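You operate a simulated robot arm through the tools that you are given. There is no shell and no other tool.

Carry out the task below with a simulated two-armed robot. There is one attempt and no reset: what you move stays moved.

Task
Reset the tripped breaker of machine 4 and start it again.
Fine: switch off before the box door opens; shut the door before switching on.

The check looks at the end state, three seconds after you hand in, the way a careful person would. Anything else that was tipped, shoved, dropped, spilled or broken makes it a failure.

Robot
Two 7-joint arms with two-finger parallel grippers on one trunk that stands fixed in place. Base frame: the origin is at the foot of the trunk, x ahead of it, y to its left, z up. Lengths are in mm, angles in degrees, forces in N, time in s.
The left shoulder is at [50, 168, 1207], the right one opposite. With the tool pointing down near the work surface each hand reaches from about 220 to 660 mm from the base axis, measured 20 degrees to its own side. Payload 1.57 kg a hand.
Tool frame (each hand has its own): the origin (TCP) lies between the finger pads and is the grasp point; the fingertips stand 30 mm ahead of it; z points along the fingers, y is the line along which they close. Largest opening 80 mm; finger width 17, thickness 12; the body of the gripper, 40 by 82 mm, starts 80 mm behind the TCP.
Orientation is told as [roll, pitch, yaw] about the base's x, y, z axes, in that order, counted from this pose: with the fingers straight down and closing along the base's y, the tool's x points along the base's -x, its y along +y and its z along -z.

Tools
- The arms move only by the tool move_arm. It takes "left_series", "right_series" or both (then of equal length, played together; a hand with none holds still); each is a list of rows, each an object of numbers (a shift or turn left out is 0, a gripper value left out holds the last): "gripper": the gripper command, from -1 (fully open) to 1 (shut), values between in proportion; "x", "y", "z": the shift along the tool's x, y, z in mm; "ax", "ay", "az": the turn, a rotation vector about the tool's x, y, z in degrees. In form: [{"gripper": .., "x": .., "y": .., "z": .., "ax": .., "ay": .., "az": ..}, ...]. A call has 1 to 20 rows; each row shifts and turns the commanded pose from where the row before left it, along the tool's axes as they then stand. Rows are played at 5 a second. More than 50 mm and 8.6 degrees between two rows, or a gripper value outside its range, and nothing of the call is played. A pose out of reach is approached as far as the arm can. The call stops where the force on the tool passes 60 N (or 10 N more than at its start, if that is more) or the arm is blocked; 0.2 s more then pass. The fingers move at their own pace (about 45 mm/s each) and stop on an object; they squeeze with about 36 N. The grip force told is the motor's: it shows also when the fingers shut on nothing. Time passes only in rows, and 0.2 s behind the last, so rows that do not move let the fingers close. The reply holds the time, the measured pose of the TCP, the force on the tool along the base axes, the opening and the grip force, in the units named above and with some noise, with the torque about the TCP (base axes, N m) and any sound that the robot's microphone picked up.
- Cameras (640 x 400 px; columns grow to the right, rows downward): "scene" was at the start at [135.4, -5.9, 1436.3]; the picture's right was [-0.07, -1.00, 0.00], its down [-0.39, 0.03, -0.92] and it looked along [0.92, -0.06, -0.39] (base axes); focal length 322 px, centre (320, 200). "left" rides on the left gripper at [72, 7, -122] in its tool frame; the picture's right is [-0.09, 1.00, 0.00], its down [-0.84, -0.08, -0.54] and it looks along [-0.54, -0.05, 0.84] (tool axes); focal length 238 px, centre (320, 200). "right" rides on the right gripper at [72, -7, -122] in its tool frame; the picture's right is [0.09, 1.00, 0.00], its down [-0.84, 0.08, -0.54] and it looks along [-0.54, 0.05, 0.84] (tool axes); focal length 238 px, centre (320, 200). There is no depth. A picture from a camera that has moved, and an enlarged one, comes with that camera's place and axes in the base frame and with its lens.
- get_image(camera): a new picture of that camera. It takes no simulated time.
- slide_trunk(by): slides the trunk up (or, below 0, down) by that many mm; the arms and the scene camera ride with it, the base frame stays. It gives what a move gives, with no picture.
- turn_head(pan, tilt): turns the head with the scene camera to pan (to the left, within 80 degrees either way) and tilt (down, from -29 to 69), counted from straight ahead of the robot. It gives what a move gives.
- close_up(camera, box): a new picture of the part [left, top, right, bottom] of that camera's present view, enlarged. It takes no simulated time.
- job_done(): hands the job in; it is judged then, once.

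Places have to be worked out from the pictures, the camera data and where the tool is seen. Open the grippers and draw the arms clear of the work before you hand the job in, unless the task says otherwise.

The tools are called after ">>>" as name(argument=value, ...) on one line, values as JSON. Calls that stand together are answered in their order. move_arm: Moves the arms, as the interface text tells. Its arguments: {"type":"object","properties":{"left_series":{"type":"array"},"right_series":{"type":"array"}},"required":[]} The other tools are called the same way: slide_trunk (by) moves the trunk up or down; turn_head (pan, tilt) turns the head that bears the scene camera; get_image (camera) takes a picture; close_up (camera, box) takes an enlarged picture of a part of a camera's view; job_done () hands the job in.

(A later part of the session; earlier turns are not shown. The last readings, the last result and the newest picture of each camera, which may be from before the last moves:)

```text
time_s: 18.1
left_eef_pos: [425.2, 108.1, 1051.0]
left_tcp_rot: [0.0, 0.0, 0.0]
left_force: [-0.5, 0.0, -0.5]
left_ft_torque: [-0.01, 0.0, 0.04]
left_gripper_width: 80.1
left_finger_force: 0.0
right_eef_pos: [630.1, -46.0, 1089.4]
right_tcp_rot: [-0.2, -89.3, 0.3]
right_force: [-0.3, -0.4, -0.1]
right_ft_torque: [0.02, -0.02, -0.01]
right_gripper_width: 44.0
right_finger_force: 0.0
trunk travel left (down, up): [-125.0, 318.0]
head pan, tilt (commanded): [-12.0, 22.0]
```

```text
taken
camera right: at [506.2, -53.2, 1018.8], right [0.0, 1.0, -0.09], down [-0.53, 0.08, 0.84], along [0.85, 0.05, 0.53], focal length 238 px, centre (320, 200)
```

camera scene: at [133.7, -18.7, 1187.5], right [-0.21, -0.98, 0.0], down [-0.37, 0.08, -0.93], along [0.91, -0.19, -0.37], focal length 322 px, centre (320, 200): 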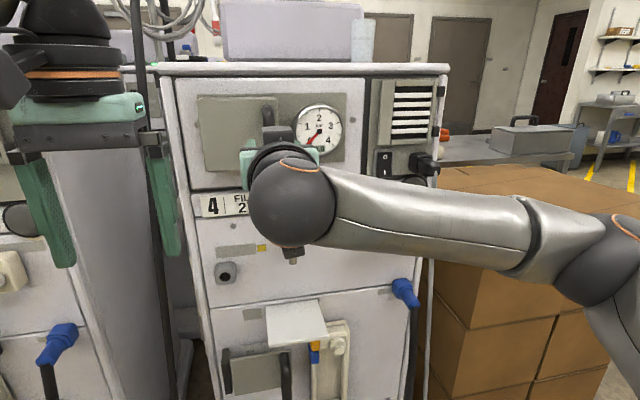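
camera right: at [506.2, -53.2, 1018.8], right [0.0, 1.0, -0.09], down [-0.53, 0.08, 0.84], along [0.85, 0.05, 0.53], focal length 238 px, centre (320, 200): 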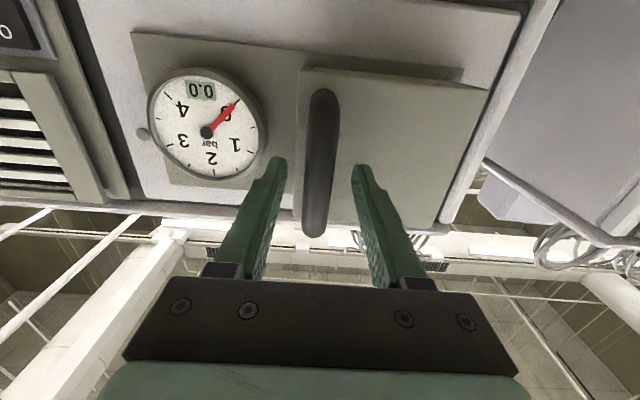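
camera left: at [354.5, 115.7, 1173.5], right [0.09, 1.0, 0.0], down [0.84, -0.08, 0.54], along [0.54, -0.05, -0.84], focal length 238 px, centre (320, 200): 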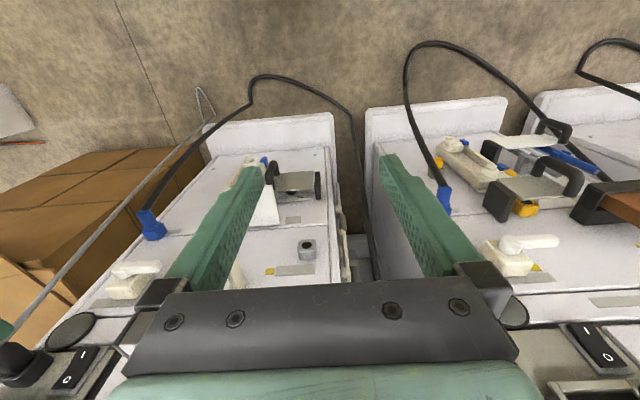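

The bar lies between the fingers; I close the grip on it.

>>> move_arm(right_series=[{"gripper": 1}, {"gripper": 1}, {"gripper": 1}, {"gripper": 1}])

>>> close_up(camera="right", box=[220, 60, 420, 280])

```text
time_s: 19.1
left_eef_pos: [426.0, 109.8, 1050.1]
left_tcp_rot: [0.0, 0.0, 0.0]
left_force: [0.6, -0.8, 1.2]
left_ft_torque: [0.02, 0.02, -0.05]
left_gripper_width: 80.2
left_finger_force: 0.0
right_eef_pos: [631.3, -46.9, 1089.0]
right_tcp_rot: [2.2, -89.2, -2.3]
right_force: [-0.3, -3.5, 0.8]
right_ft_torque: [0.01, 0.08, -0.07]
right_gripper_width: 17.6
right_finger_force: 32.5
trunk travel left (down, up): [-125.0, 318.0]
head pan, tilt (commanded): [-12.0, 22.0]
```

```text
1.82 times, centred on (320, 170) of right
camera zoom: at [506.2, -54.0, 1018.8], right [0.0, 1.0, -0.09], down [-0.53, 0.08, 0.84], along [0.85, 0.05, 0.53], focal length 433 px, centre (320, 254)
```

zoom: 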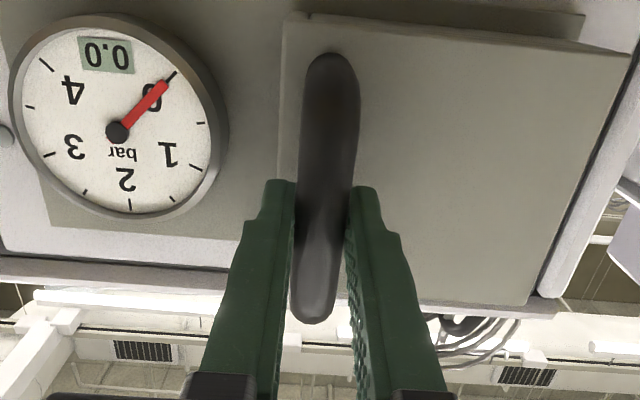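

The bar (≈17.6 mm) is gripped. I pull gently along the expected arc, the first ~10 degrees.

>>> move_arm(right_series=[{"z": -4.6, "y": 2}, {"z": -4.5, "y": 2.1}, {"z": -4.4, "y": 2.4}, {"z": -4.3, "y": 2.4}])

>>> get_image(camera="right")

```text
time_s: 20.1
left_eef_pos: [425.3, 107.4, 1051.7]
left_tcp_rot: [0.1, -0.1, -0.1]
left_force: [-0.8, -0.6, 0.6]
left_ft_torque: [0.02, -0.02, 0.0]
left_gripper_width: 79.7
left_finger_force: 0.1
right_eef_pos: [611.2, -40.6, 1089.5]
right_tcp_rot: [7.9, -89.2, -8.0]
right_force: [-5.6, -15.0, 0.1]
right_ft_torque: [-0.02, 0.23, -0.38]
right_gripper_width: 17.5
right_finger_force: 32.5
trunk travel left (down, up): [-125.0, 318.0]
head pan, tilt (commanded): [-12.0, 22.0]
```

```text
taken
camera right: at [487.9, -45.8, 1019.0], right [0.0, 1.0, -0.09], down [-0.53, 0.08, 0.84], along [0.85, 0.05, 0.53], focal length 238 px, centre (320, 200)
```

right: 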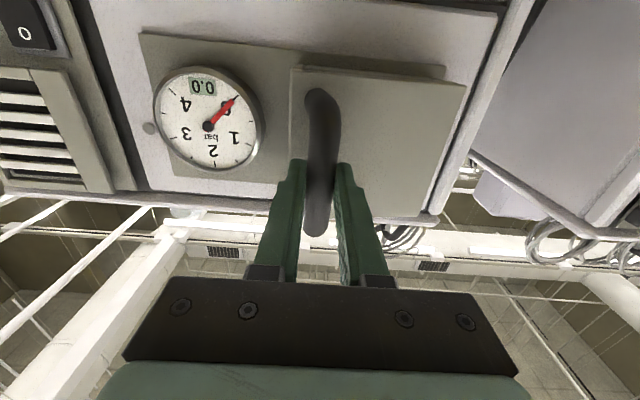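

The door opens and follows (~10°), with a side force of -15 N telling me the hinge lies nearer the front face than assumed. I continue with less sideways shift and let the hand turn along with the door.

>>> move_arm(right_series=[{"z": -4.4, "y": 0.5, "ax": 2.5}, {"z": -4.5, "y": 1.8, "ax": 2.5}, {"z": -4.4, "y": 2.2, "ax": 2.5}, {"z": -4.5, "y": 2.0, "ax": 2.5}, {"z": -4.4, "y": 2.1, "ax": 2.5}, {"z": -4.5, "y": 2.0, "ax": 2.5}])

>>> get_image(camera="right")

>>> get_image(camera="scene")

```text
time_s: 21.5
left_eef_pos: [427.0, 111.5, 1050.5]
left_tcp_rot: [-0.1, 0.1, 0.0]
left_force: [0.4, 6.6, 1.1]
left_ft_torque: [-0.29, 0.05, -0.07]
left_gripper_width: 74.2
left_finger_force: 0.0
right_eef_pos: [587.7, -19.4, 1088.5]
right_tcp_rot: [-27.2, -89.2, 12.5]
right_force: [16.4, 16.5, 3.9]
right_ft_torque: [0.1, -0.38, 0.27]
right_gripper_width: 17.4
right_finger_force: 32.1
trunk travel left (down, up): [-125.0, 318.0]
head pan, tilt (commanded): [-12.0, 22.0]
```

```text
taken
camera right: at [466.0, 4.5, 1018.8], right [0.25, 0.96, -0.1], down [-0.49, 0.21, 0.84], along [0.83, -0.16, 0.53], focal length 238 px, centre (320, 200)
```

right: 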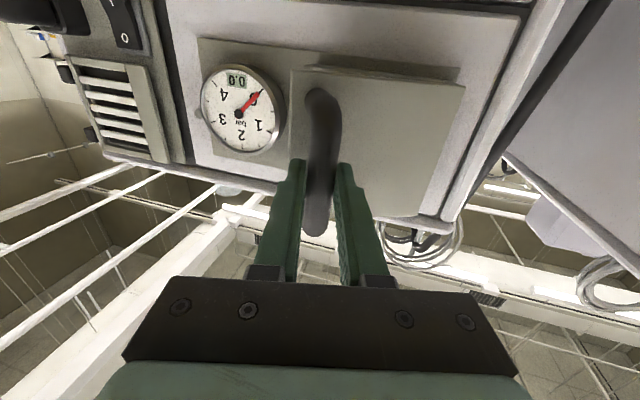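

```text
taken
camera scene: at [135.1, -17.0, 1187.4], right [-0.21, -0.98, 0.0], down [-0.37, 0.08, -0.93], along [0.91, -0.19, -0.38], focal length 322 px, centre (320, 200)
```

scene: 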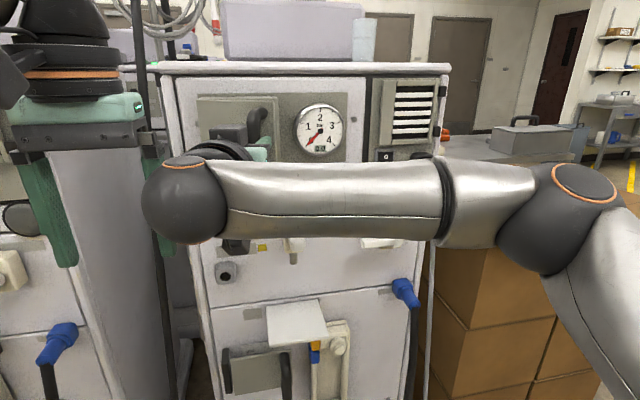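

The right wrist is touching the left hand's finger (left force 6.6 N, width 74). I move the left hand away to the left and up.

>>> move_arm(left_series=[{"y": 15, "gripper": -1}, {"y": 30}, {"y": 35, "z": -10}, {"y": 20, "z": -40}, {"z": -45}, {"z": -45}, {"z": -45}])

>>> get_image(camera="scene")

>>> get_image(camera="left")

```text
time_s: 23.1
left_eef_pos: [411.9, 207.3, 1150.7]
left_tcp_rot: [-0.3, -0.2, 0.0]
left_force: [0.0, 0.0, 0.4]
left_ft_torque: [0.01, 0.0, -0.03]
left_gripper_width: 80.2
left_finger_force: 0.1
left hand out of reach, approached as far as the arm can: row 5, 6, 7
right_eef_pos: [589.1, -19.8, 1088.5]
right_tcp_rot: [-22.8, -89.1, 8.2]
right_force: [16.9, 16.6, 6.1]
right_ft_torque: [0.2, 0.03, 0.13]
right_gripper_width: 17.4
right_finger_force: 32.8
trunk travel left (down, up): [-125.0, 318.0]
head pan, tilt (commanded): [-12.0, 22.0]
```

```text
taken
camera scene: at [135.1, -17.0, 1187.3], right [-0.21, -0.98, 0.0], down [-0.37, 0.08, -0.93], along [0.91, -0.19, -0.38], focal length 322 px, centre (320, 200)
```

scene: 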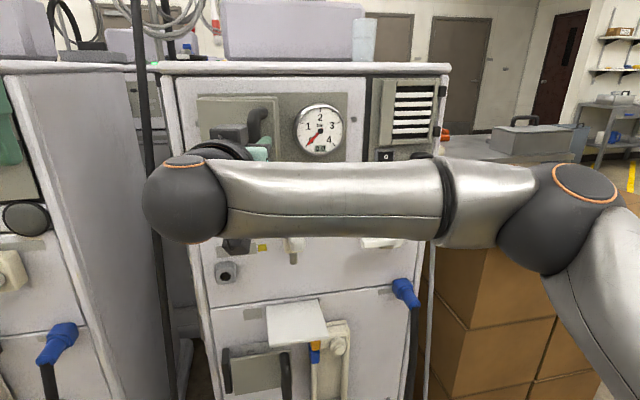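

```text
taken
camera left: at [340.1, 215.8, 1272.4], right [0.09, 1.0, 0.0], down [0.84, -0.08, 0.54], along [0.54, -0.05, -0.84], focal length 238 px, centre (320, 200)
```

left: 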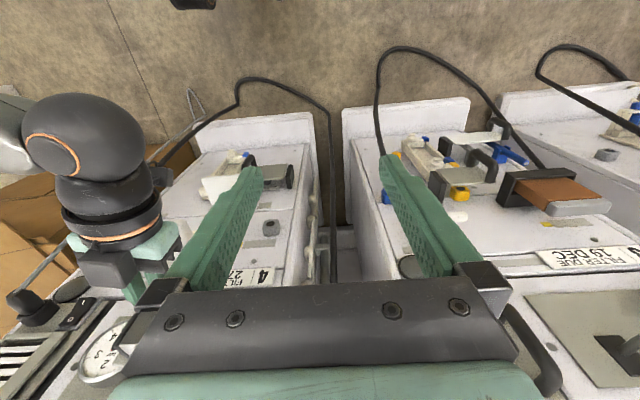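

The left hand is clear. The handle pulls inward toward the hinge (~23 N), so I relax toward the hinge slightly and continue the arc another ~10°.

>>> move_arm(right_series=[{"z": 1.4, "y": 2.4}, {"z": -4.0, "y": 2.4, "ax": 1.5}, {"z": -4.0, "y": 2.4, "ax": 1.5}, {"z": -4.0, "y": 2.5, "ax": 1.5}, {"z": -4.0, "y": 2.6, "ax": 1.5}])

>>> get_image(camera="right")

>>> get_image(camera="left")

```text
time_s: 24.3
left_eef_pos: [410.3, 208.3, 1150.4]
left_tcp_rot: [0.0, 0.0, 0.0]
left_force: [1.1, 0.1, 0.0]
left_ft_torque: [-0.03, -0.01, 0.0]
left_gripper_width: 80.1
left_finger_force: 0.1
right_eef_pos: [577.8, -7.0, 1088.2]
right_tcp_rot: [-24.7, -89.0, 3.6]
right_force: [5.6, 4.9, -0.4]
right_ft_torque: [0.19, 0.06, -0.05]
right_gripper_width: 17.5
right_finger_force: 32.6
trunk travel left (down, up): [-125.0, 318.0]
head pan, tilt (commanded): [-12.0, 22.0]
```

```text
taken
camera right: at [459.3, 29.8, 1018.9], right [0.36, 0.93, -0.1], down [-0.46, 0.27, 0.84], along [0.81, -0.26, 0.53], focal length 238 px, centre (320, 200)
```

right: 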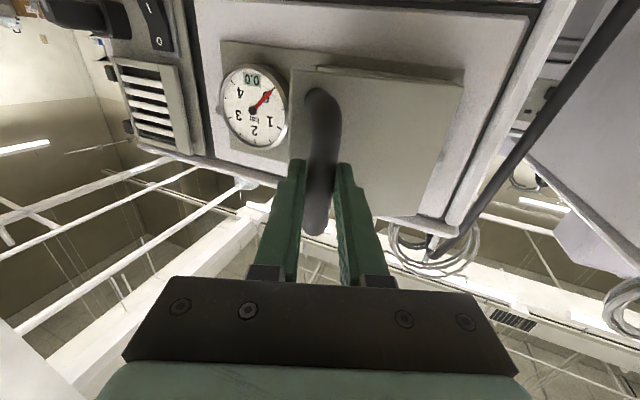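

```text
taken
camera left: at [339.8, 214.2, 1272.5], right [0.09, 1.0, 0.0], down [0.84, -0.08, 0.54], along [0.54, -0.05, -0.84], focal length 238 px, centre (320, 200)
```

left: 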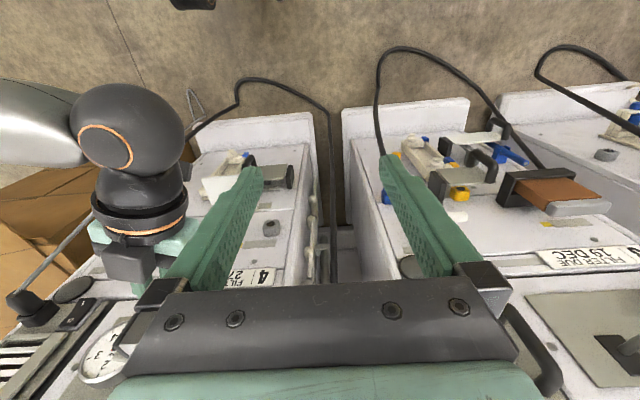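

Forces are now small (7 N); the door is at roughly 32°. I continue the same arc another ~12°.

>>> move_arm(right_series=[{"z": -4.0, "y": 2.6, "ax": 2}, {"z": -4.0, "y": 2.6, "ax": 2}, {"z": -4.0, "y": 2.6, "ax": 2}, {"z": -4.0, "y": 2.6, "ax": 2}, {"z": -4.0, "y": 2.6, "ax": 2}])

>>> get_image(camera="right")

>>> get_image(camera="scene")

```text
time_s: 25.5
left_eef_pos: [411.8, 207.7, 1148.9]
left_tcp_rot: [-0.1, -0.1, -0.1]
left_force: [0.7, -0.1, 0.3]
left_ft_torque: [0.01, 0.0, 0.02]
left_gripper_width: 79.9
left_finger_force: 0.0
right_eef_pos: [565.4, 13.2, 1088.9]
right_tcp_rot: [-34.3, -89.2, 3.2]
right_force: [12.7, 6.8, -1.2]
right_ft_torque: [0.28, -0.04, 0.1]
right_gripper_width: 17.3
right_finger_force: 32.8
trunk travel left (down, up): [-125.0, 318.0]
head pan, tilt (commanded): [-12.0, 22.0]
```

```text
taken
camera right: at [455.3, 70.3, 1018.8], right [0.51, 0.85, -0.1], down [-0.41, 0.35, 0.84], along [0.75, -0.39, 0.53], focal length 238 px, centre (320, 200)
```

right: 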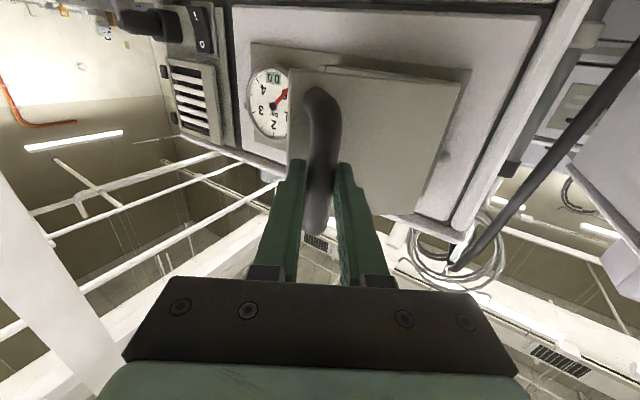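

```text
taken
camera scene: at [135.3, -18.3, 1187.3], right [-0.21, -0.98, 0.0], down [-0.37, 0.08, -0.93], along [0.91, -0.19, -0.38], focal length 322 px, centre (320, 200)
```

scene: 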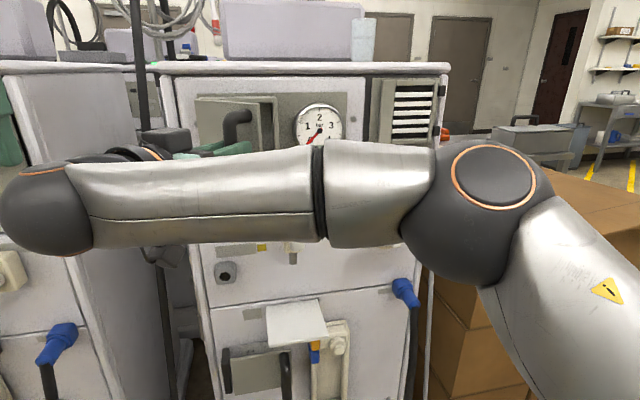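

The door is ~42° open. I release the handle and back the right hand straight off it.

>>> move_arm(right_series=[{"gripper": -0.1}, {"gripper": -0.1}, {"gripper": -0.1}, {"z": -15}, {"z": -20}, {"z": -20}])

>>> get_image(camera="right")

>>> get_image(camera="scene")

```text
time_s: 26.9
left_eef_pos: [410.3, 208.2, 1150.6]
left_tcp_rot: [-0.1, -0.2, -0.1]
left_force: [-0.9, 1.1, -0.2]
left_ft_torque: [0.01, -0.01, 0.01]
left_gripper_width: 79.8
left_finger_force: 0.1
right_eef_pos: [515.0, 40.2, 1090.4]
right_tcp_rot: [-32.8, -89.3, 1.8]
right_force: [0.8, 0.5, 0.0]
right_ft_torque: [0.02, -0.02, 0.01]
right_gripper_width: 43.9
right_finger_force: 0.1
trunk travel left (down, up): [-125.0, 318.0]
head pan, tilt (commanded): [-12.0, 22.0]
```

```text
taken
camera right: at [406.4, 97.4, 1020.6], right [0.51, 0.85, -0.1], down [-0.41, 0.35, 0.84], along [0.75, -0.39, 0.53], focal length 238 px, centre (320, 200)
```

right: 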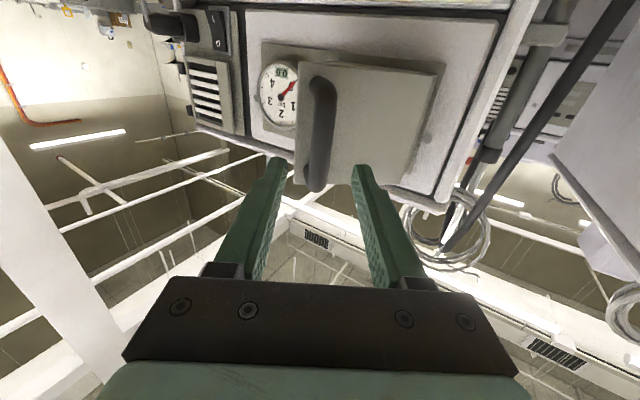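

```text
taken
camera scene: at [133.6, -18.9, 1187.5], right [-0.21, -0.98, 0.0], down [-0.37, 0.08, -0.93], along [0.91, -0.19, -0.37], focal length 322 px, centre (320, 200)
```

scene: 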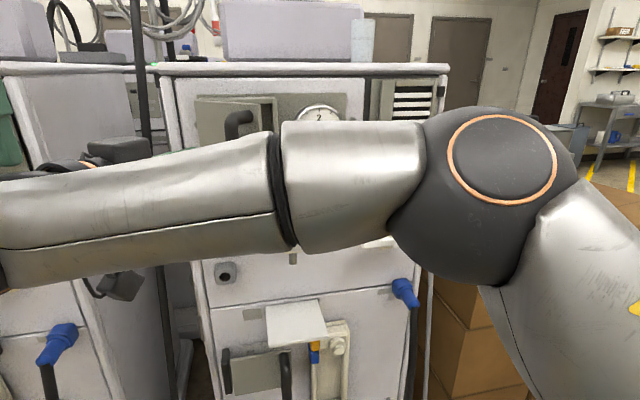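

The door stays where I left it. Now I straighten the hand, close the fingers, and move to the right of the door's free edge to push it further from inside.

>>> move_arm(right_series=[{"ax": -7.8, "z": -5}, {"ax": -7.8, "z": -5}, {"ax": -7.8}, {"ax": -7.8}, {"y": -30, "gripper": 1}, {"y": -30}, {"y": -30}, {"y": -30}, {"y": -30}, {}])

>>> get_image(camera="right")

>>> get_image(camera="scene")

```text
time_s: 29.1
left_eef_pos: [410.7, 206.8, 1149.8]
left_tcp_rot: [0.0, -0.2, -0.1]
left_force: [0.2, -0.1, -0.5]
left_ft_torque: [-0.01, -0.01, 0.03]
left_gripper_width: 80.0
left_finger_force: 0.1
right_eef_pos: [505.1, -104.8, 1092.1]
right_tcp_rot: [-2.0, -89.2, 2.2]
right_force: [-0.5, 0.0, 0.1]
right_ft_torque: [0.02, 0.0, 0.03]
right_gripper_width: 0.0
right_finger_force: 21.3
trunk travel left (down, up): [-125.0, 318.0]
head pan, tilt (commanded): [-12.0, 22.0]
```

```text
taken
camera right: at [381.5, -111.9, 1021.4], right [-0.01, 1.0, -0.09], down [-0.53, 0.08, 0.84], along [0.85, 0.05, 0.53], focal length 238 px, centre (320, 200)
```

right: 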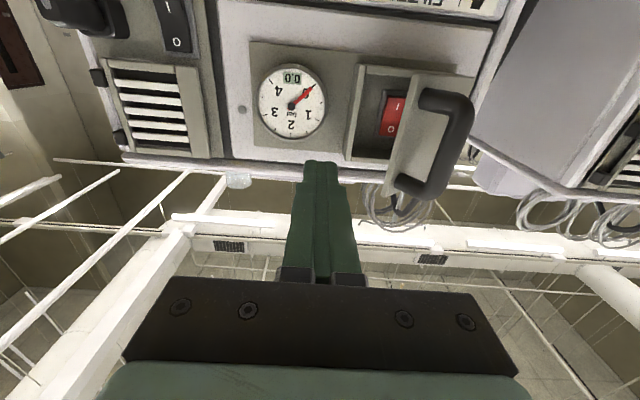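

```text
taken
camera scene: at [133.7, -19.2, 1187.5], right [-0.21, -0.98, 0.0], down [-0.37, 0.08, -0.93], along [0.91, -0.19, -0.37], focal length 322 px, centre (320, 200)
```

scene: 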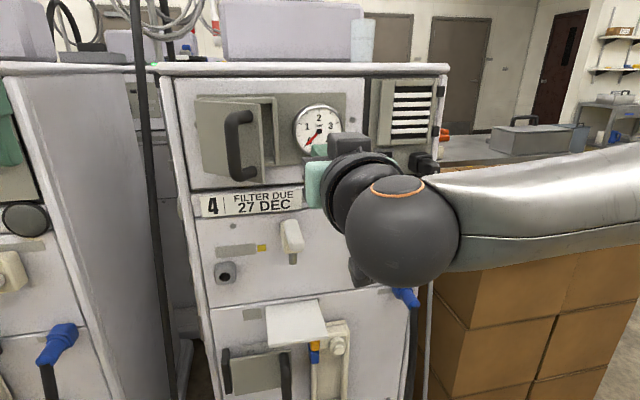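

Inside the box is a red breaker rocker marked I and O. I zoom in on it.

>>> close_up(camera="right", box=[330, 50, 490, 210])

>>> close_up(camera="right", box=[370, 80, 420, 145])

>>> close_up(camera="scene", box=[185, 85, 345, 195])

```text
2.50 times, centred on (410, 130) of right
camera zoom: at [381.5, -111.9, 1021.4], right [-0.01, 1.0, -0.09], down [-0.53, 0.08, 0.84], along [0.85, 0.05, 0.53], focal length 596 px, centre (95, 375)
```

zoom: 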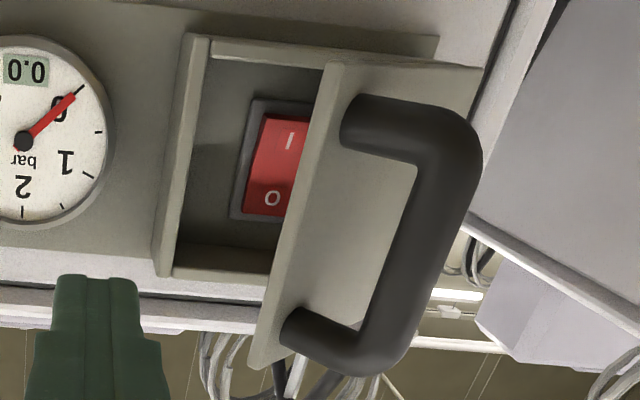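

```text
6.15 times, centred on (395, 112) of right
camera zoom: at [381.5, -111.9, 1021.4], right [-0.01, 1.0, -0.09], down [-0.53, 0.08, 0.84], along [0.85, 0.05, 0.53], focal length 1467 px, centre (-142, 738)
```

zoom: 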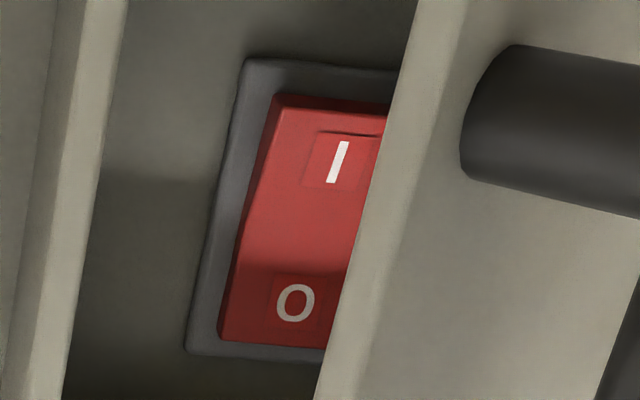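

```text
3.64 times, centred on (265, 140) of scene
camera zoom: at [133.7, -19.2, 1187.5], right [-0.21, -0.98, 0.0], down [-0.37, 0.08, -0.93], along [0.91, -0.19, -0.37], focal length 1172 px, centre (520, 418)
```

zoom: 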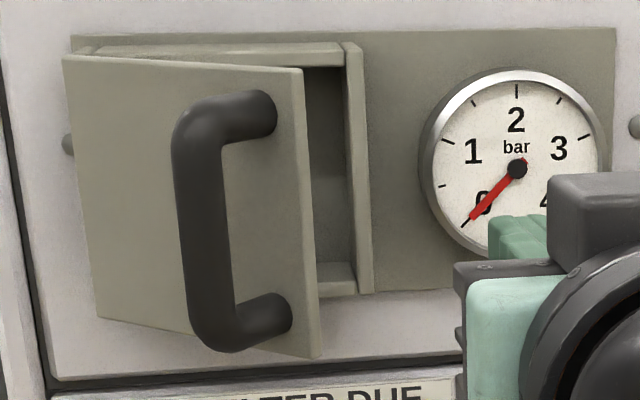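

The breaker's O end is pressed and the I end stands out: tripped, so I must press I (lower end). First I go in right of the door's edge (y≈-105, tip x≈660) and sweep left to push the door further open.

>>> move_arm(right_series=[{"z": 25}, {"z": 25}, {"z": 25}, {"z": 25}, {"z": 25}])

>>> get_image(camera="right")

```text
time_s: 30.3
left_eef_pos: [411.2, 206.0, 1149.9]
left_tcp_rot: [-0.1, -0.1, 0.0]
left_force: [0.7, 0.6, 0.2]
left_ft_torque: [0.01, 0.02, 0.05]
left_gripper_width: 79.8
left_finger_force: 0.1
right_eef_pos: [633.2, -103.7, 1088.0]
right_tcp_rot: [-4.8, -89.1, 4.9]
right_force: [-0.4, 0.0, 0.5]
right_ft_torque: [0.0, -0.01, 0.0]
right_gripper_width: 0.1
right_finger_force: 21.3
trunk travel left (down, up): [-125.0, 318.0]
head pan, tilt (commanded): [-12.0, 22.0]
```

```text
taken
camera right: at [508.2, -111.9, 1018.2], right [-0.01, 1.0, -0.09], down [-0.53, 0.08, 0.84], along [0.85, 0.05, 0.53], focal length 238 px, centre (320, 200)
```

right: 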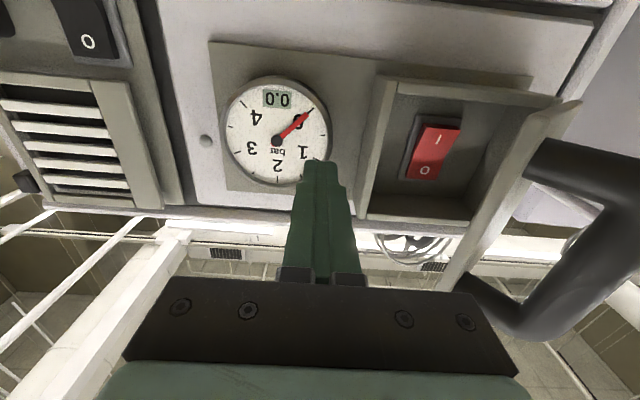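

The finger is inside the gap. I sweep left in steps, pushing the door open.

>>> move_arm(right_series=[{"y": 20}, {"y": 20}, {"y": 15}, {"y": 12}, {"y": 12}, {"y": 12}, {"y": 12}, {"y": 12}])

>>> get_image(camera="right")

>>> get_image(camera="scene")

```text
time_s: 32.1
left_eef_pos: [411.0, 206.6, 1150.3]
left_tcp_rot: [-0.1, -0.2, 0.1]
left_force: [0.3, -0.1, 1.9]
left_ft_torque: [0.01, 0.01, -0.04]
left_gripper_width: 79.7
left_finger_force: 0.0
right_eef_pos: [633.0, 12.1, 1088.4]
right_tcp_rot: [-0.8, -89.2, 1.1]
right_force: [0.1, -0.5, 0.3]
right_ft_torque: [-0.02, 0.01, 0.0]
right_gripper_width: 0.0
right_finger_force: 21.4
trunk travel left (down, up): [-125.0, 318.0]
head pan, tilt (commanded): [-12.0, 22.0]
```

```text
taken
camera right: at [508.5, 4.2, 1018.5], right [-0.01, 1.0, -0.09], down [-0.53, 0.08, 0.84], along [0.85, 0.05, 0.53], focal length 238 px, centre (320, 200)
```

right: 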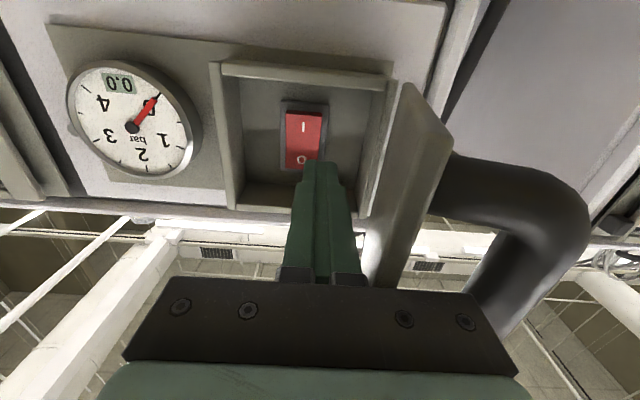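

```text
taken
camera scene: at [133.7, -18.9, 1187.5], right [-0.21, -0.98, 0.0], down [-0.37, 0.08, -0.93], along [0.91, -0.19, -0.37], focal length 322 px, centre (320, 200)
```

scene: 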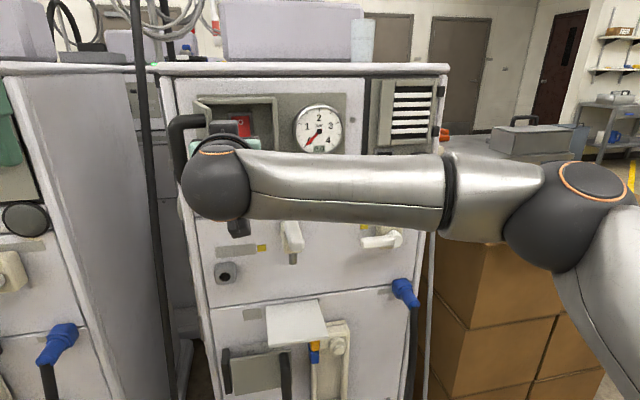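

The door is now around 70°. I push on to bring it past 90°.

>>> move_arm(right_series=[{"y": 12}, {"y": 12}, {"y": 10}, {"y": 8}, {"y": 6}])

>>> get_image(camera="right")

```text
time_s: 33.3
left_eef_pos: [412.5, 209.3, 1149.3]
left_tcp_rot: [-0.2, -0.1, 0.0]
left_force: [1.6, 0.6, -0.3]
left_ft_torque: [-0.07, 0.04, 0.02]
left_gripper_width: 80.1
left_finger_force: 0.0
right_eef_pos: [632.9, 61.7, 1088.0]
right_tcp_rot: [7.3, -89.3, -7.0]
right_force: [0.3, 0.4, -1.0]
right_ft_torque: [0.06, 0.0, -0.07]
right_gripper_width: 0.2
right_finger_force: 20.9
trunk travel left (down, up): [-125.0, 318.0]
head pan, tilt (commanded): [-12.0, 22.0]
```

```text
taken
camera right: at [510.2, 53.7, 1018.3], right [-0.01, 1.0, -0.09], down [-0.53, 0.07, 0.84], along [0.85, 0.06, 0.53], focal length 238 px, centre (320, 200)
```

right: 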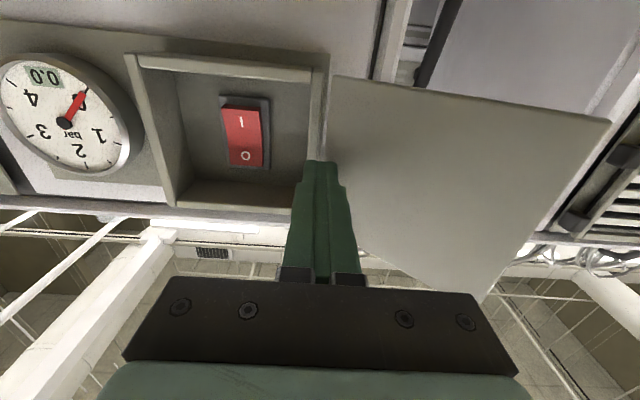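

The door is well past 90° and stays. The breaker's I is at ≈(715, -5, 1075), O at z≈1105. I move the closed fingertip in front of I.

>>> move_arm(right_series=[{"y": -15, "x": 4}, {"y": -20, "x": 4}, {"y": -20, "x": 4}, {"y": -12, "x": 4}])

>>> get_image(camera="right")

>>> get_image(camera="scene")

```text
time_s: 34.3
left_eef_pos: [410.9, 206.6, 1148.7]
left_tcp_rot: [-0.1, -0.2, 0.0]
left_force: [0.2, 0.3, -0.6]
left_ft_torque: [0.01, 0.01, 0.0]
left_gripper_width: 80.1
left_finger_force: 0.1
right_eef_pos: [631.4, -8.0, 1073.2]
right_tcp_rot: [-2.1, -89.3, 2.3]
right_force: [-0.5, 0.2, 0.1]
right_ft_torque: [0.0, -0.01, 0.0]
right_gripper_width: 0.2
right_finger_force: 21.3
trunk travel left (down, up): [-125.0, 318.0]
head pan, tilt (commanded): [-12.0, 22.0]
```

```text
taken
camera right: at [508.4, -15.2, 1002.3], right [-0.01, 1.0, -0.09], down [-0.53, 0.08, 0.84], along [0.85, 0.05, 0.53], focal length 238 px, centre (320, 200)
```

right: 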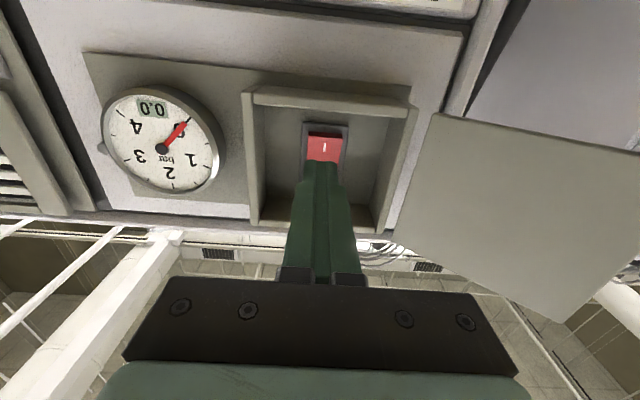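

```text
taken
camera scene: at [133.7, -19.0, 1187.5], right [-0.21, -0.98, 0.0], down [-0.37, 0.08, -0.93], along [0.91, -0.19, -0.37], focal length 322 px, centre (320, 200)
```

scene: 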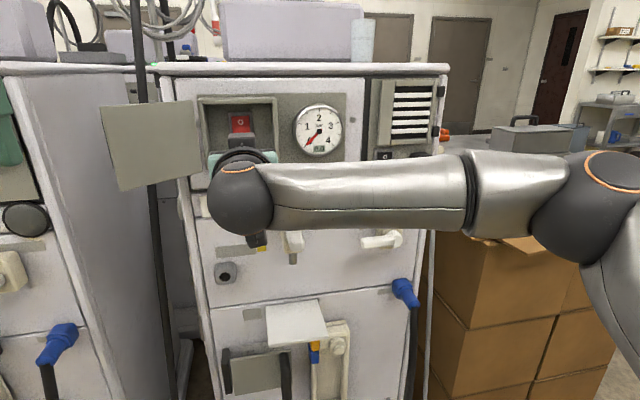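

The tip is aligned with I within 3 mm. I correct and advance in small steps to press I.

>>> move_arm(right_series=[{"z": 8, "y": 2}, {"z": 8}, {"z": 6}, {"z": 5}, {"z": 5}, {"z": 4}, {"z": 3}, {"z": 3}, {"z": 3}, {"z": 3}, {"z": 3}])

>>> close_up(camera="right", box=[230, 70, 420, 230])

>>> close_up(camera="scene", box=[190, 85, 290, 165])

```text
time_s: 36.7
left_eef_pos: [407.8, 206.0, 1151.7]
left_tcp_rot: [-0.1, -0.3, 0.0]
left_force: [0.2, -0.6, 0.4]
left_ft_torque: [-0.02, -0.01, 0.02]
left_gripper_width: 80.1
left_finger_force: 0.0
right_eef_pos: [681.4, -5.9, 1072.6]
right_tcp_rot: [0.3, -89.2, 0.0]
right_force: [-31.4, -8.3, -9.3]
right_ft_torque: [0.04, 0.02, -0.3]
right_gripper_width: 0.0
right_finger_force: 21.4
trunk travel left (down, up): [-125.0, 318.0]
head pan, tilt (commanded): [-12.0, 22.0]
```

```text
2.50 times, centred on (325, 150) of right
camera zoom: at [557.2, -13.2, 1002.0], right [-0.01, 1.0, -0.09], down [-0.53, 0.07, 0.84], along [0.85, 0.05, 0.53], focal length 596 px, centre (308, 325)
```

zoom: 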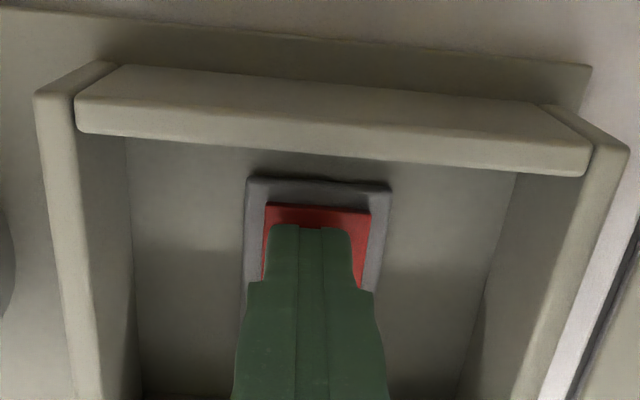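

```text
5.00 times, centred on (240, 125) of scene
camera zoom: at [131.1, -20.0, 1187.7], right [-0.21, -0.98, 0.0], down [-0.36, 0.08, -0.93], along [0.91, -0.19, -0.37], focal length 1612 px, centre (720, 575)
```

zoom: 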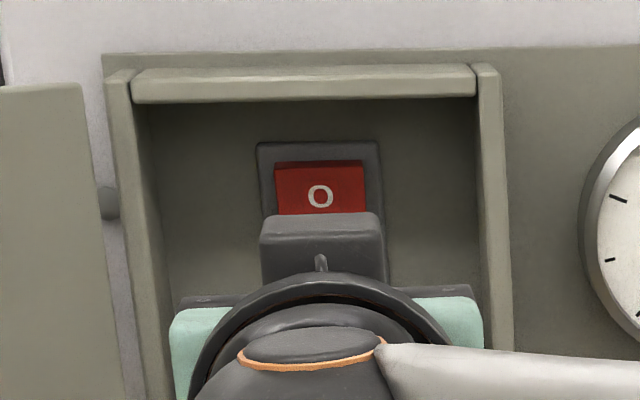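

A 31 N push is on the I end and the O end seems raised now. I back off and check the breaker.

>>> move_arm(right_series=[{"z": -10}, {"z": -30}, {"z": -40}, {"z": -30, "y": -10}])

>>> get_image(camera="right")

>>> close_up(camera="right", box=[290, 80, 390, 180])

>>> close_up(camera="scene", box=[200, 90, 290, 165])

```text
time_s: 37.7
left_eef_pos: [410.2, 207.1, 1150.1]
left_tcp_rot: [-0.1, -0.2, 0.0]
left_force: [0.5, 0.8, 0.3]
left_ft_torque: [0.01, 0.0, -0.04]
left_gripper_width: 80.1
left_finger_force: 0.1
right_eef_pos: [573.7, -15.8, 1072.7]
right_tcp_rot: [1.4, -89.1, -1.3]
right_force: [-0.8, 0.5, 0.3]
right_ft_torque: [-0.01, -0.02, -0.02]
right_gripper_width: 0.1
right_finger_force: 20.9
trunk travel left (down, up): [-125.0, 318.0]
head pan, tilt (commanded): [-12.0, 22.0]
```

```text
taken
camera right: at [449.9, -23.3, 1003.7], right [0.0, 1.0, -0.09], down [-0.53, 0.08, 0.84], along [0.85, 0.05, 0.53], focal length 238 px, centre (320, 200)
```

right: 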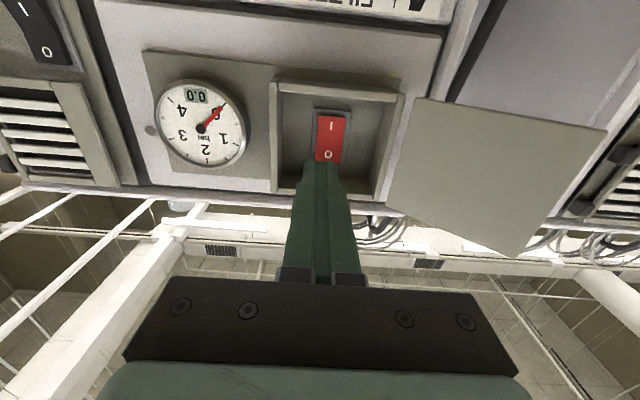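

```text
4.00 times, centred on (340, 130) of right
camera zoom: at [449.9, -23.3, 1003.7], right [0.0, 1.0, -0.09], down [-0.53, 0.08, 0.84], along [0.85, 0.05, 0.53], focal length 953 px, centre (240, 480)
```

zoom: 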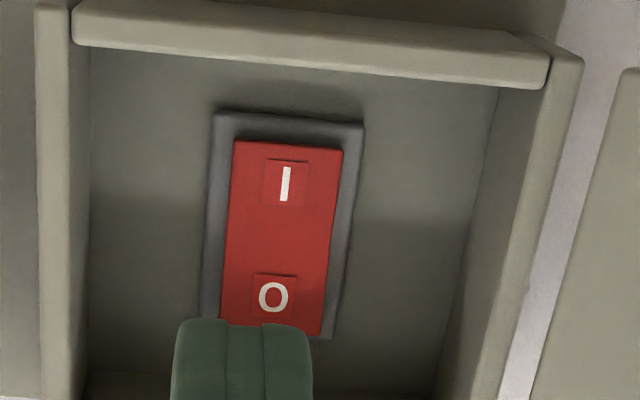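

```text
5.33 times, centred on (245, 128) of scene
camera zoom: at [133.6, -18.9, 1187.5], right [-0.21, -0.98, 0.0], down [-0.37, 0.08, -0.93], along [0.91, -0.19, -0.37], focal length 1720 px, centre (720, 587)
```

zoom: 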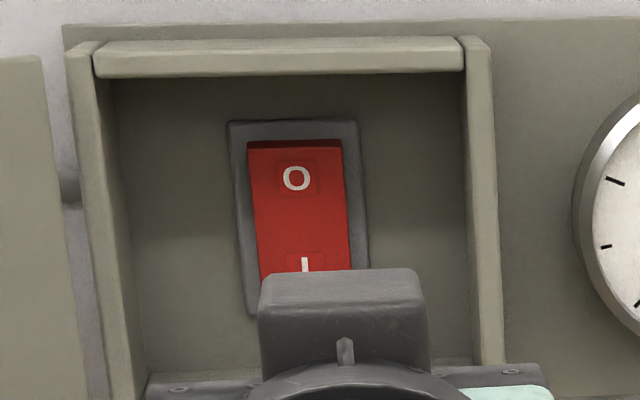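

The breaker's I end is now pressed in (O end raised): it is reset. The door stands at ~150°, its free edge near (617, 168), so I'll close it with the left hand from the left side; I turn the left hand forward while drawing the right hand back to the right.

>>> move_arm(left_series=[{"z": 5.5, "x": -11, "ay": -8.5, "gripper": 1}, {"z": 7.1, "x": -10.1, "ay": -8.5}, {"z": 8.5, "x": -8.9, "ay": -8.5}, {"z": 9.7, "x": -7.6, "ay": -8.5}, {"z": 10.7, "x": -6, "ay": -8.5}, {"z": 11.5, "x": -4.4, "ay": -8.5}, {"z": 12, "x": -2.6, "ay": -8.5}, {"z": 12.3, "x": -0.8, "ay": -8.5}, {"z": 12.3, "x": 1, "ay": -8.5}, {"z": 12, "x": 2.8, "ay": -8.5}, {"z": 11.4, "x": 4.5, "ay": -5}], right_series=[{"z": -20}, {"z": -20}, {"y": -15}, {"y": -15}, {"y": -15}, {"y": -15}, {"y": -15}, {"y": -15}, {"y": -15}, {"y": -15}, {"y": -15}])

>>> get_image(camera="scene")

>>> get_image(camera="left")

```text
time_s: 40.1
left_eef_pos: [531.2, 207.2, 1088.0]
left_tcp_rot: [-145.4, -89.9, 145.4]
left_force: [-1.0, -0.5, 0.4]
left_ft_torque: [0.01, -0.03, -0.02]
left_gripper_width: 0.2
left_finger_force: 21.5
right_eef_pos: [533.6, -150.9, 1074.9]
right_tcp_rot: [-1.9, -89.4, 2.1]
right_force: [0.7, -0.2, -0.2]
right_ft_torque: [0.02, -0.03, 0.0]
right_gripper_width: 0.2
right_finger_force: 21.6
trunk travel left (down, up): [-125.0, 318.0]
head pan, tilt (commanded): [-12.0, 22.0]
```

```text
taken
camera scene: at [133.7, -18.9, 1187.5], right [-0.21, -0.98, 0.0], down [-0.37, 0.08, -0.93], along [0.91, -0.19, -0.37], focal length 322 px, centre (320, 200)
```

scene: 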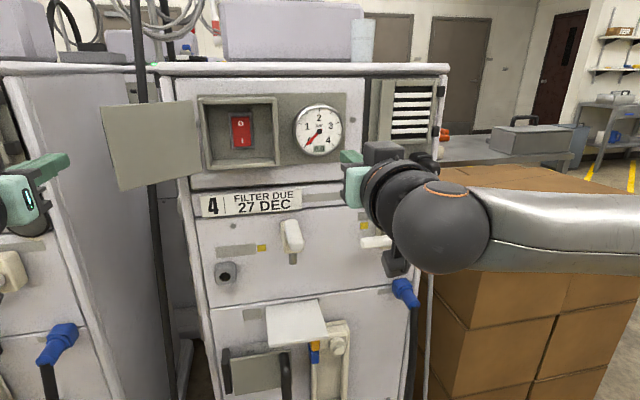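

```text
taken
camera left: at [410.3, 212.5, 1017.9], right [0.0, 1.0, 0.09], down [-0.54, -0.08, 0.84], along [0.84, -0.05, 0.54], focal length 238 px, centre (320, 200)
```

left: 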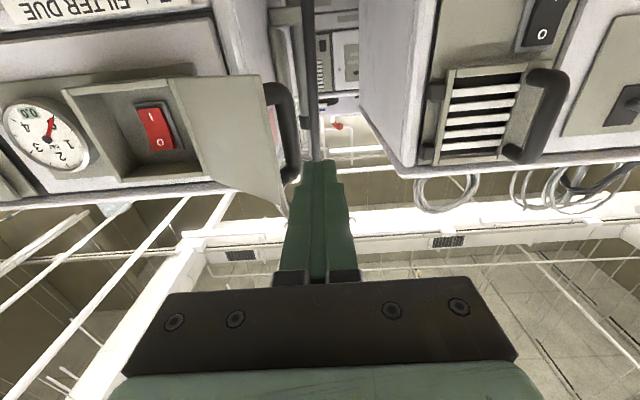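

The left hand points forward at (531, 207, 1088) and the breaker is visible in the scene camera. I check the breaker and the door/handle in close-up.

>>> close_up(camera="scene", box=[195, 90, 285, 175])

>>> close_up(camera="left", box=[60, 60, 340, 230])

>>> close_up(camera="left", box=[120, 85, 200, 170])

```text
4.71 times, centred on (240, 132) of scene
camera zoom: at [133.7, -18.9, 1187.5], right [-0.21, -0.98, 0.0], down [-0.37, 0.08, -0.93], along [0.91, -0.19, -0.37], focal length 1517 px, centre (696, 518)
```

zoom: 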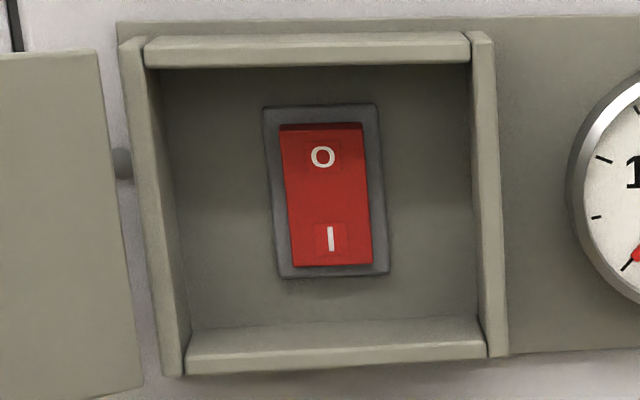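

```text
2.29 times, centred on (200, 145) of left
camera zoom: at [410.3, 212.5, 1017.9], right [0.0, 1.0, 0.09], down [-0.54, -0.08, 0.84], along [0.84, -0.05, 0.54], focal length 545 px, centre (594, 326)
```

zoom: 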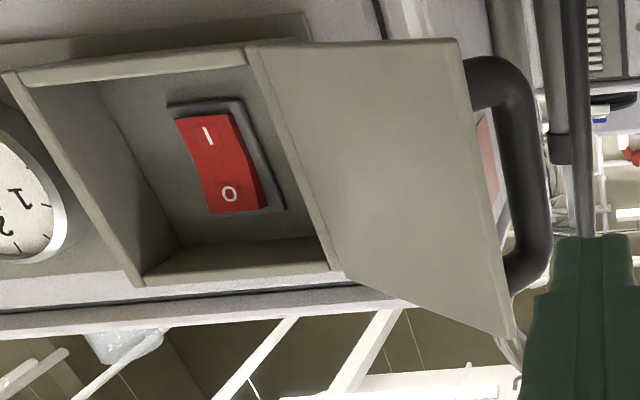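

```text
4.71 times, centred on (160, 128) of left
camera zoom: at [410.3, 212.5, 1017.9], right [0.0, 1.0, 0.09], down [-0.54, -0.08, 0.84], along [0.84, -0.05, 0.54], focal length 1122 px, centre (1073, 541)
```

zoom: 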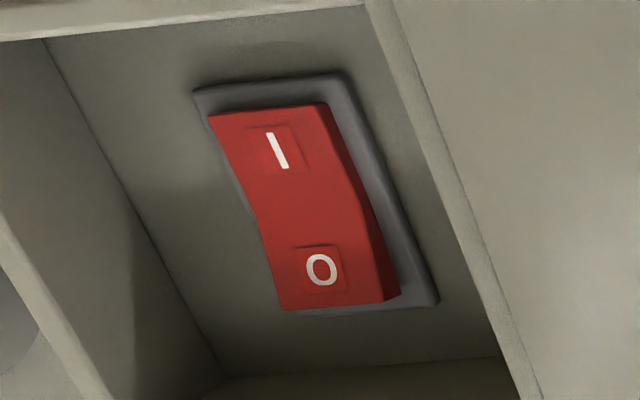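

Breaker confirmed on (O raised, I in). The handle bar is now near (650, 180) on the far side of the door, so a plain sideways push could jam; I'll hook the left finger behind it at about 40° yaw. First I move a bit left and turn the hand.

>>> move_arm(left_series=[{"y": 25}, {"ax": 8}, {"ax": 8}, {"ax": 8}, {"ax": 8}, {"ax": 8}])

>>> get_image(camera="left")

>>> get_image(camera="scene")

```text
time_s: 41.5
left_eef_pos: [532.0, 231.6, 1089.8]
left_tcp_rot: [-177.4, -89.9, 141.5]
left_force: [-1.1, 0.4, 0.7]
left_ft_torque: [-0.01, 0.0, -0.03]
left_gripper_width: 0.0
left_finger_force: 22.3
left hand out of reach, approached as far as the arm can: row 6
right_eef_pos: [534.6, -150.1, 1075.5]
right_tcp_rot: [-0.1, -89.2, 0.3]
right_force: [-0.6, 0.2, -0.7]
right_ft_torque: [-0.02, 0.02, 0.0]
right_gripper_width: 0.1
right_finger_force: 21.9
trunk travel left (down, up): [-125.0, 318.0]
head pan, tilt (commanded): [-12.0, 22.0]
```

```text
taken
camera left: at [437.7, 308.3, 1018.0], right [0.59, 0.81, 0.09], down [-0.49, 0.26, 0.84], along [0.65, -0.53, 0.54], focal length 238 px, centre (320, 200)
```

left: 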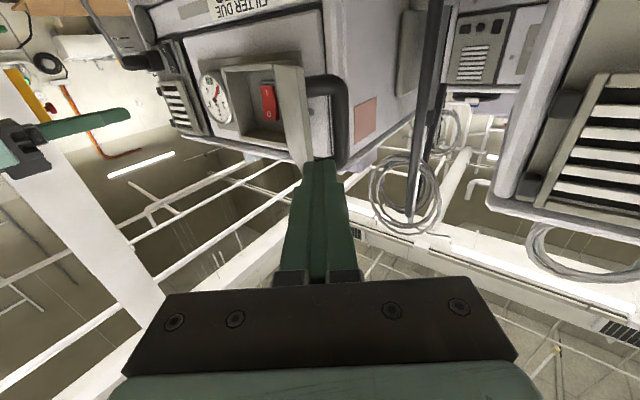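

```text
taken
camera scene: at [133.6, -19.0, 1187.5], right [-0.21, -0.98, 0.0], down [-0.37, 0.08, -0.93], along [0.91, -0.19, -0.37], focal length 322 px, centre (320, 200)
```

scene: 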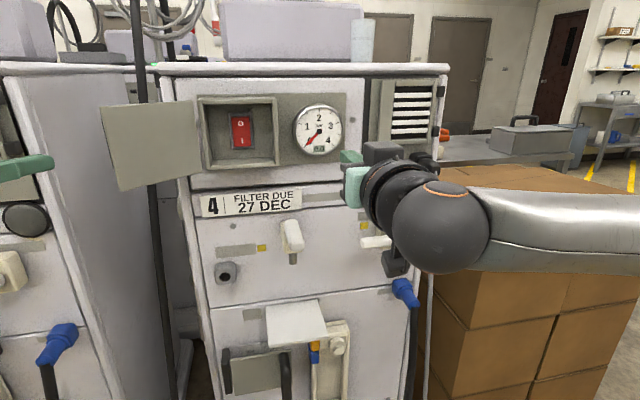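

The view is now edge-on to the door, with the bar just right of it; intersecting views put the bar at about (640, 183). I shift the hand outward (left/forward) so the finger line will pass 30 mm outside the bar.

>>> move_arm(left_series=[{"y": 20, "z": 5}, {"y": 20, "z": 10}, {"y": 17, "z": 15}])

>>> get_image(camera="left")

```text
time_s: 42.3
left_eef_pos: [556.3, 232.3, 1100.2]
left_tcp_rot: [-142.1, -87.1, 109.0]
left_force: [0.1, 0.3, -0.7]
left_ft_torque: [-0.02, 0.02, 0.0]
left_gripper_width: 0.0
left_finger_force: 21.4
left hand out of reach, approached as far as the arm can: row 1, 2, 3
right_eef_pos: [534.6, -150.4, 1076.9]
right_tcp_rot: [-2.4, -89.3, 2.8]
right_force: [0.1, 0.7, 0.0]
right_ft_torque: [-0.04, 0.02, -0.01]
right_gripper_width: 0.1
right_finger_force: 20.9
trunk travel left (down, up): [-125.0, 318.0]
head pan, tilt (commanded): [-12.0, 22.0]
```

```text
taken
camera left: at [459.4, 302.2, 1025.3], right [0.54, 0.84, 0.06], down [-0.51, 0.27, 0.82], along [0.67, -0.47, 0.57], focal length 238 px, centre (320, 200)
```

left: 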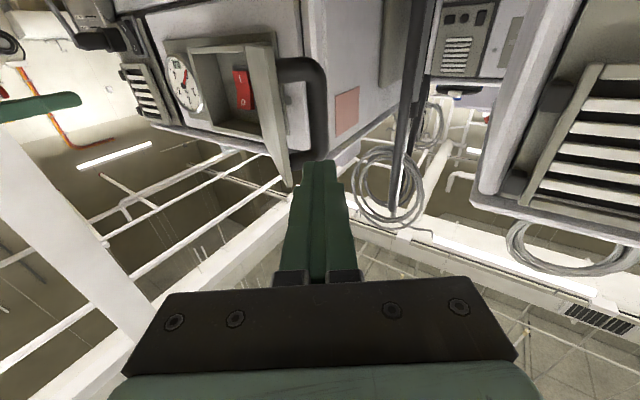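

The inward yaw limit of the left arm is reached (~-33°). I relax the yaw to about -20° with small pitch/roll corrections, then see where it stands.

>>> move_arm(left_series=[{"ax": -6, "ay": 1}, {"ax": -6, "ay": 1, "az": 1.7}])

>>> get_image(camera="left")

```text
time_s: 42.9
left_eef_pos: [581.5, 252.2, 1089.1]
left_tcp_rot: [43.8, -87.3, -67.7]
left_force: [0.1, 0.3, 0.7]
left_ft_torque: [0.03, 0.02, 0.0]
left_gripper_width: 0.0
left_finger_force: 20.7
right_eef_pos: [535.5, -149.5, 1074.7]
right_tcp_rot: [-1.1, -89.2, 1.3]
right_force: [0.0, -0.2, 0.2]
right_ft_torque: [-0.01, 0.0, 0.01]
right_gripper_width: 0.2
right_finger_force: 21.3
trunk travel left (down, up): [-125.0, 318.0]
head pan, tilt (commanded): [-12.0, 22.0]
```

```text
taken
camera left: at [472.3, 310.3, 1021.6], right [0.41, 0.91, 0.12], down [-0.51, 0.11, 0.85], along [0.76, -0.41, 0.51], focal length 238 px, centre (320, 200)
```

left: 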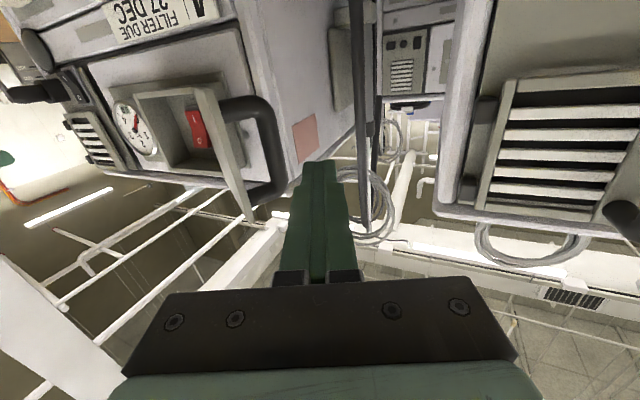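

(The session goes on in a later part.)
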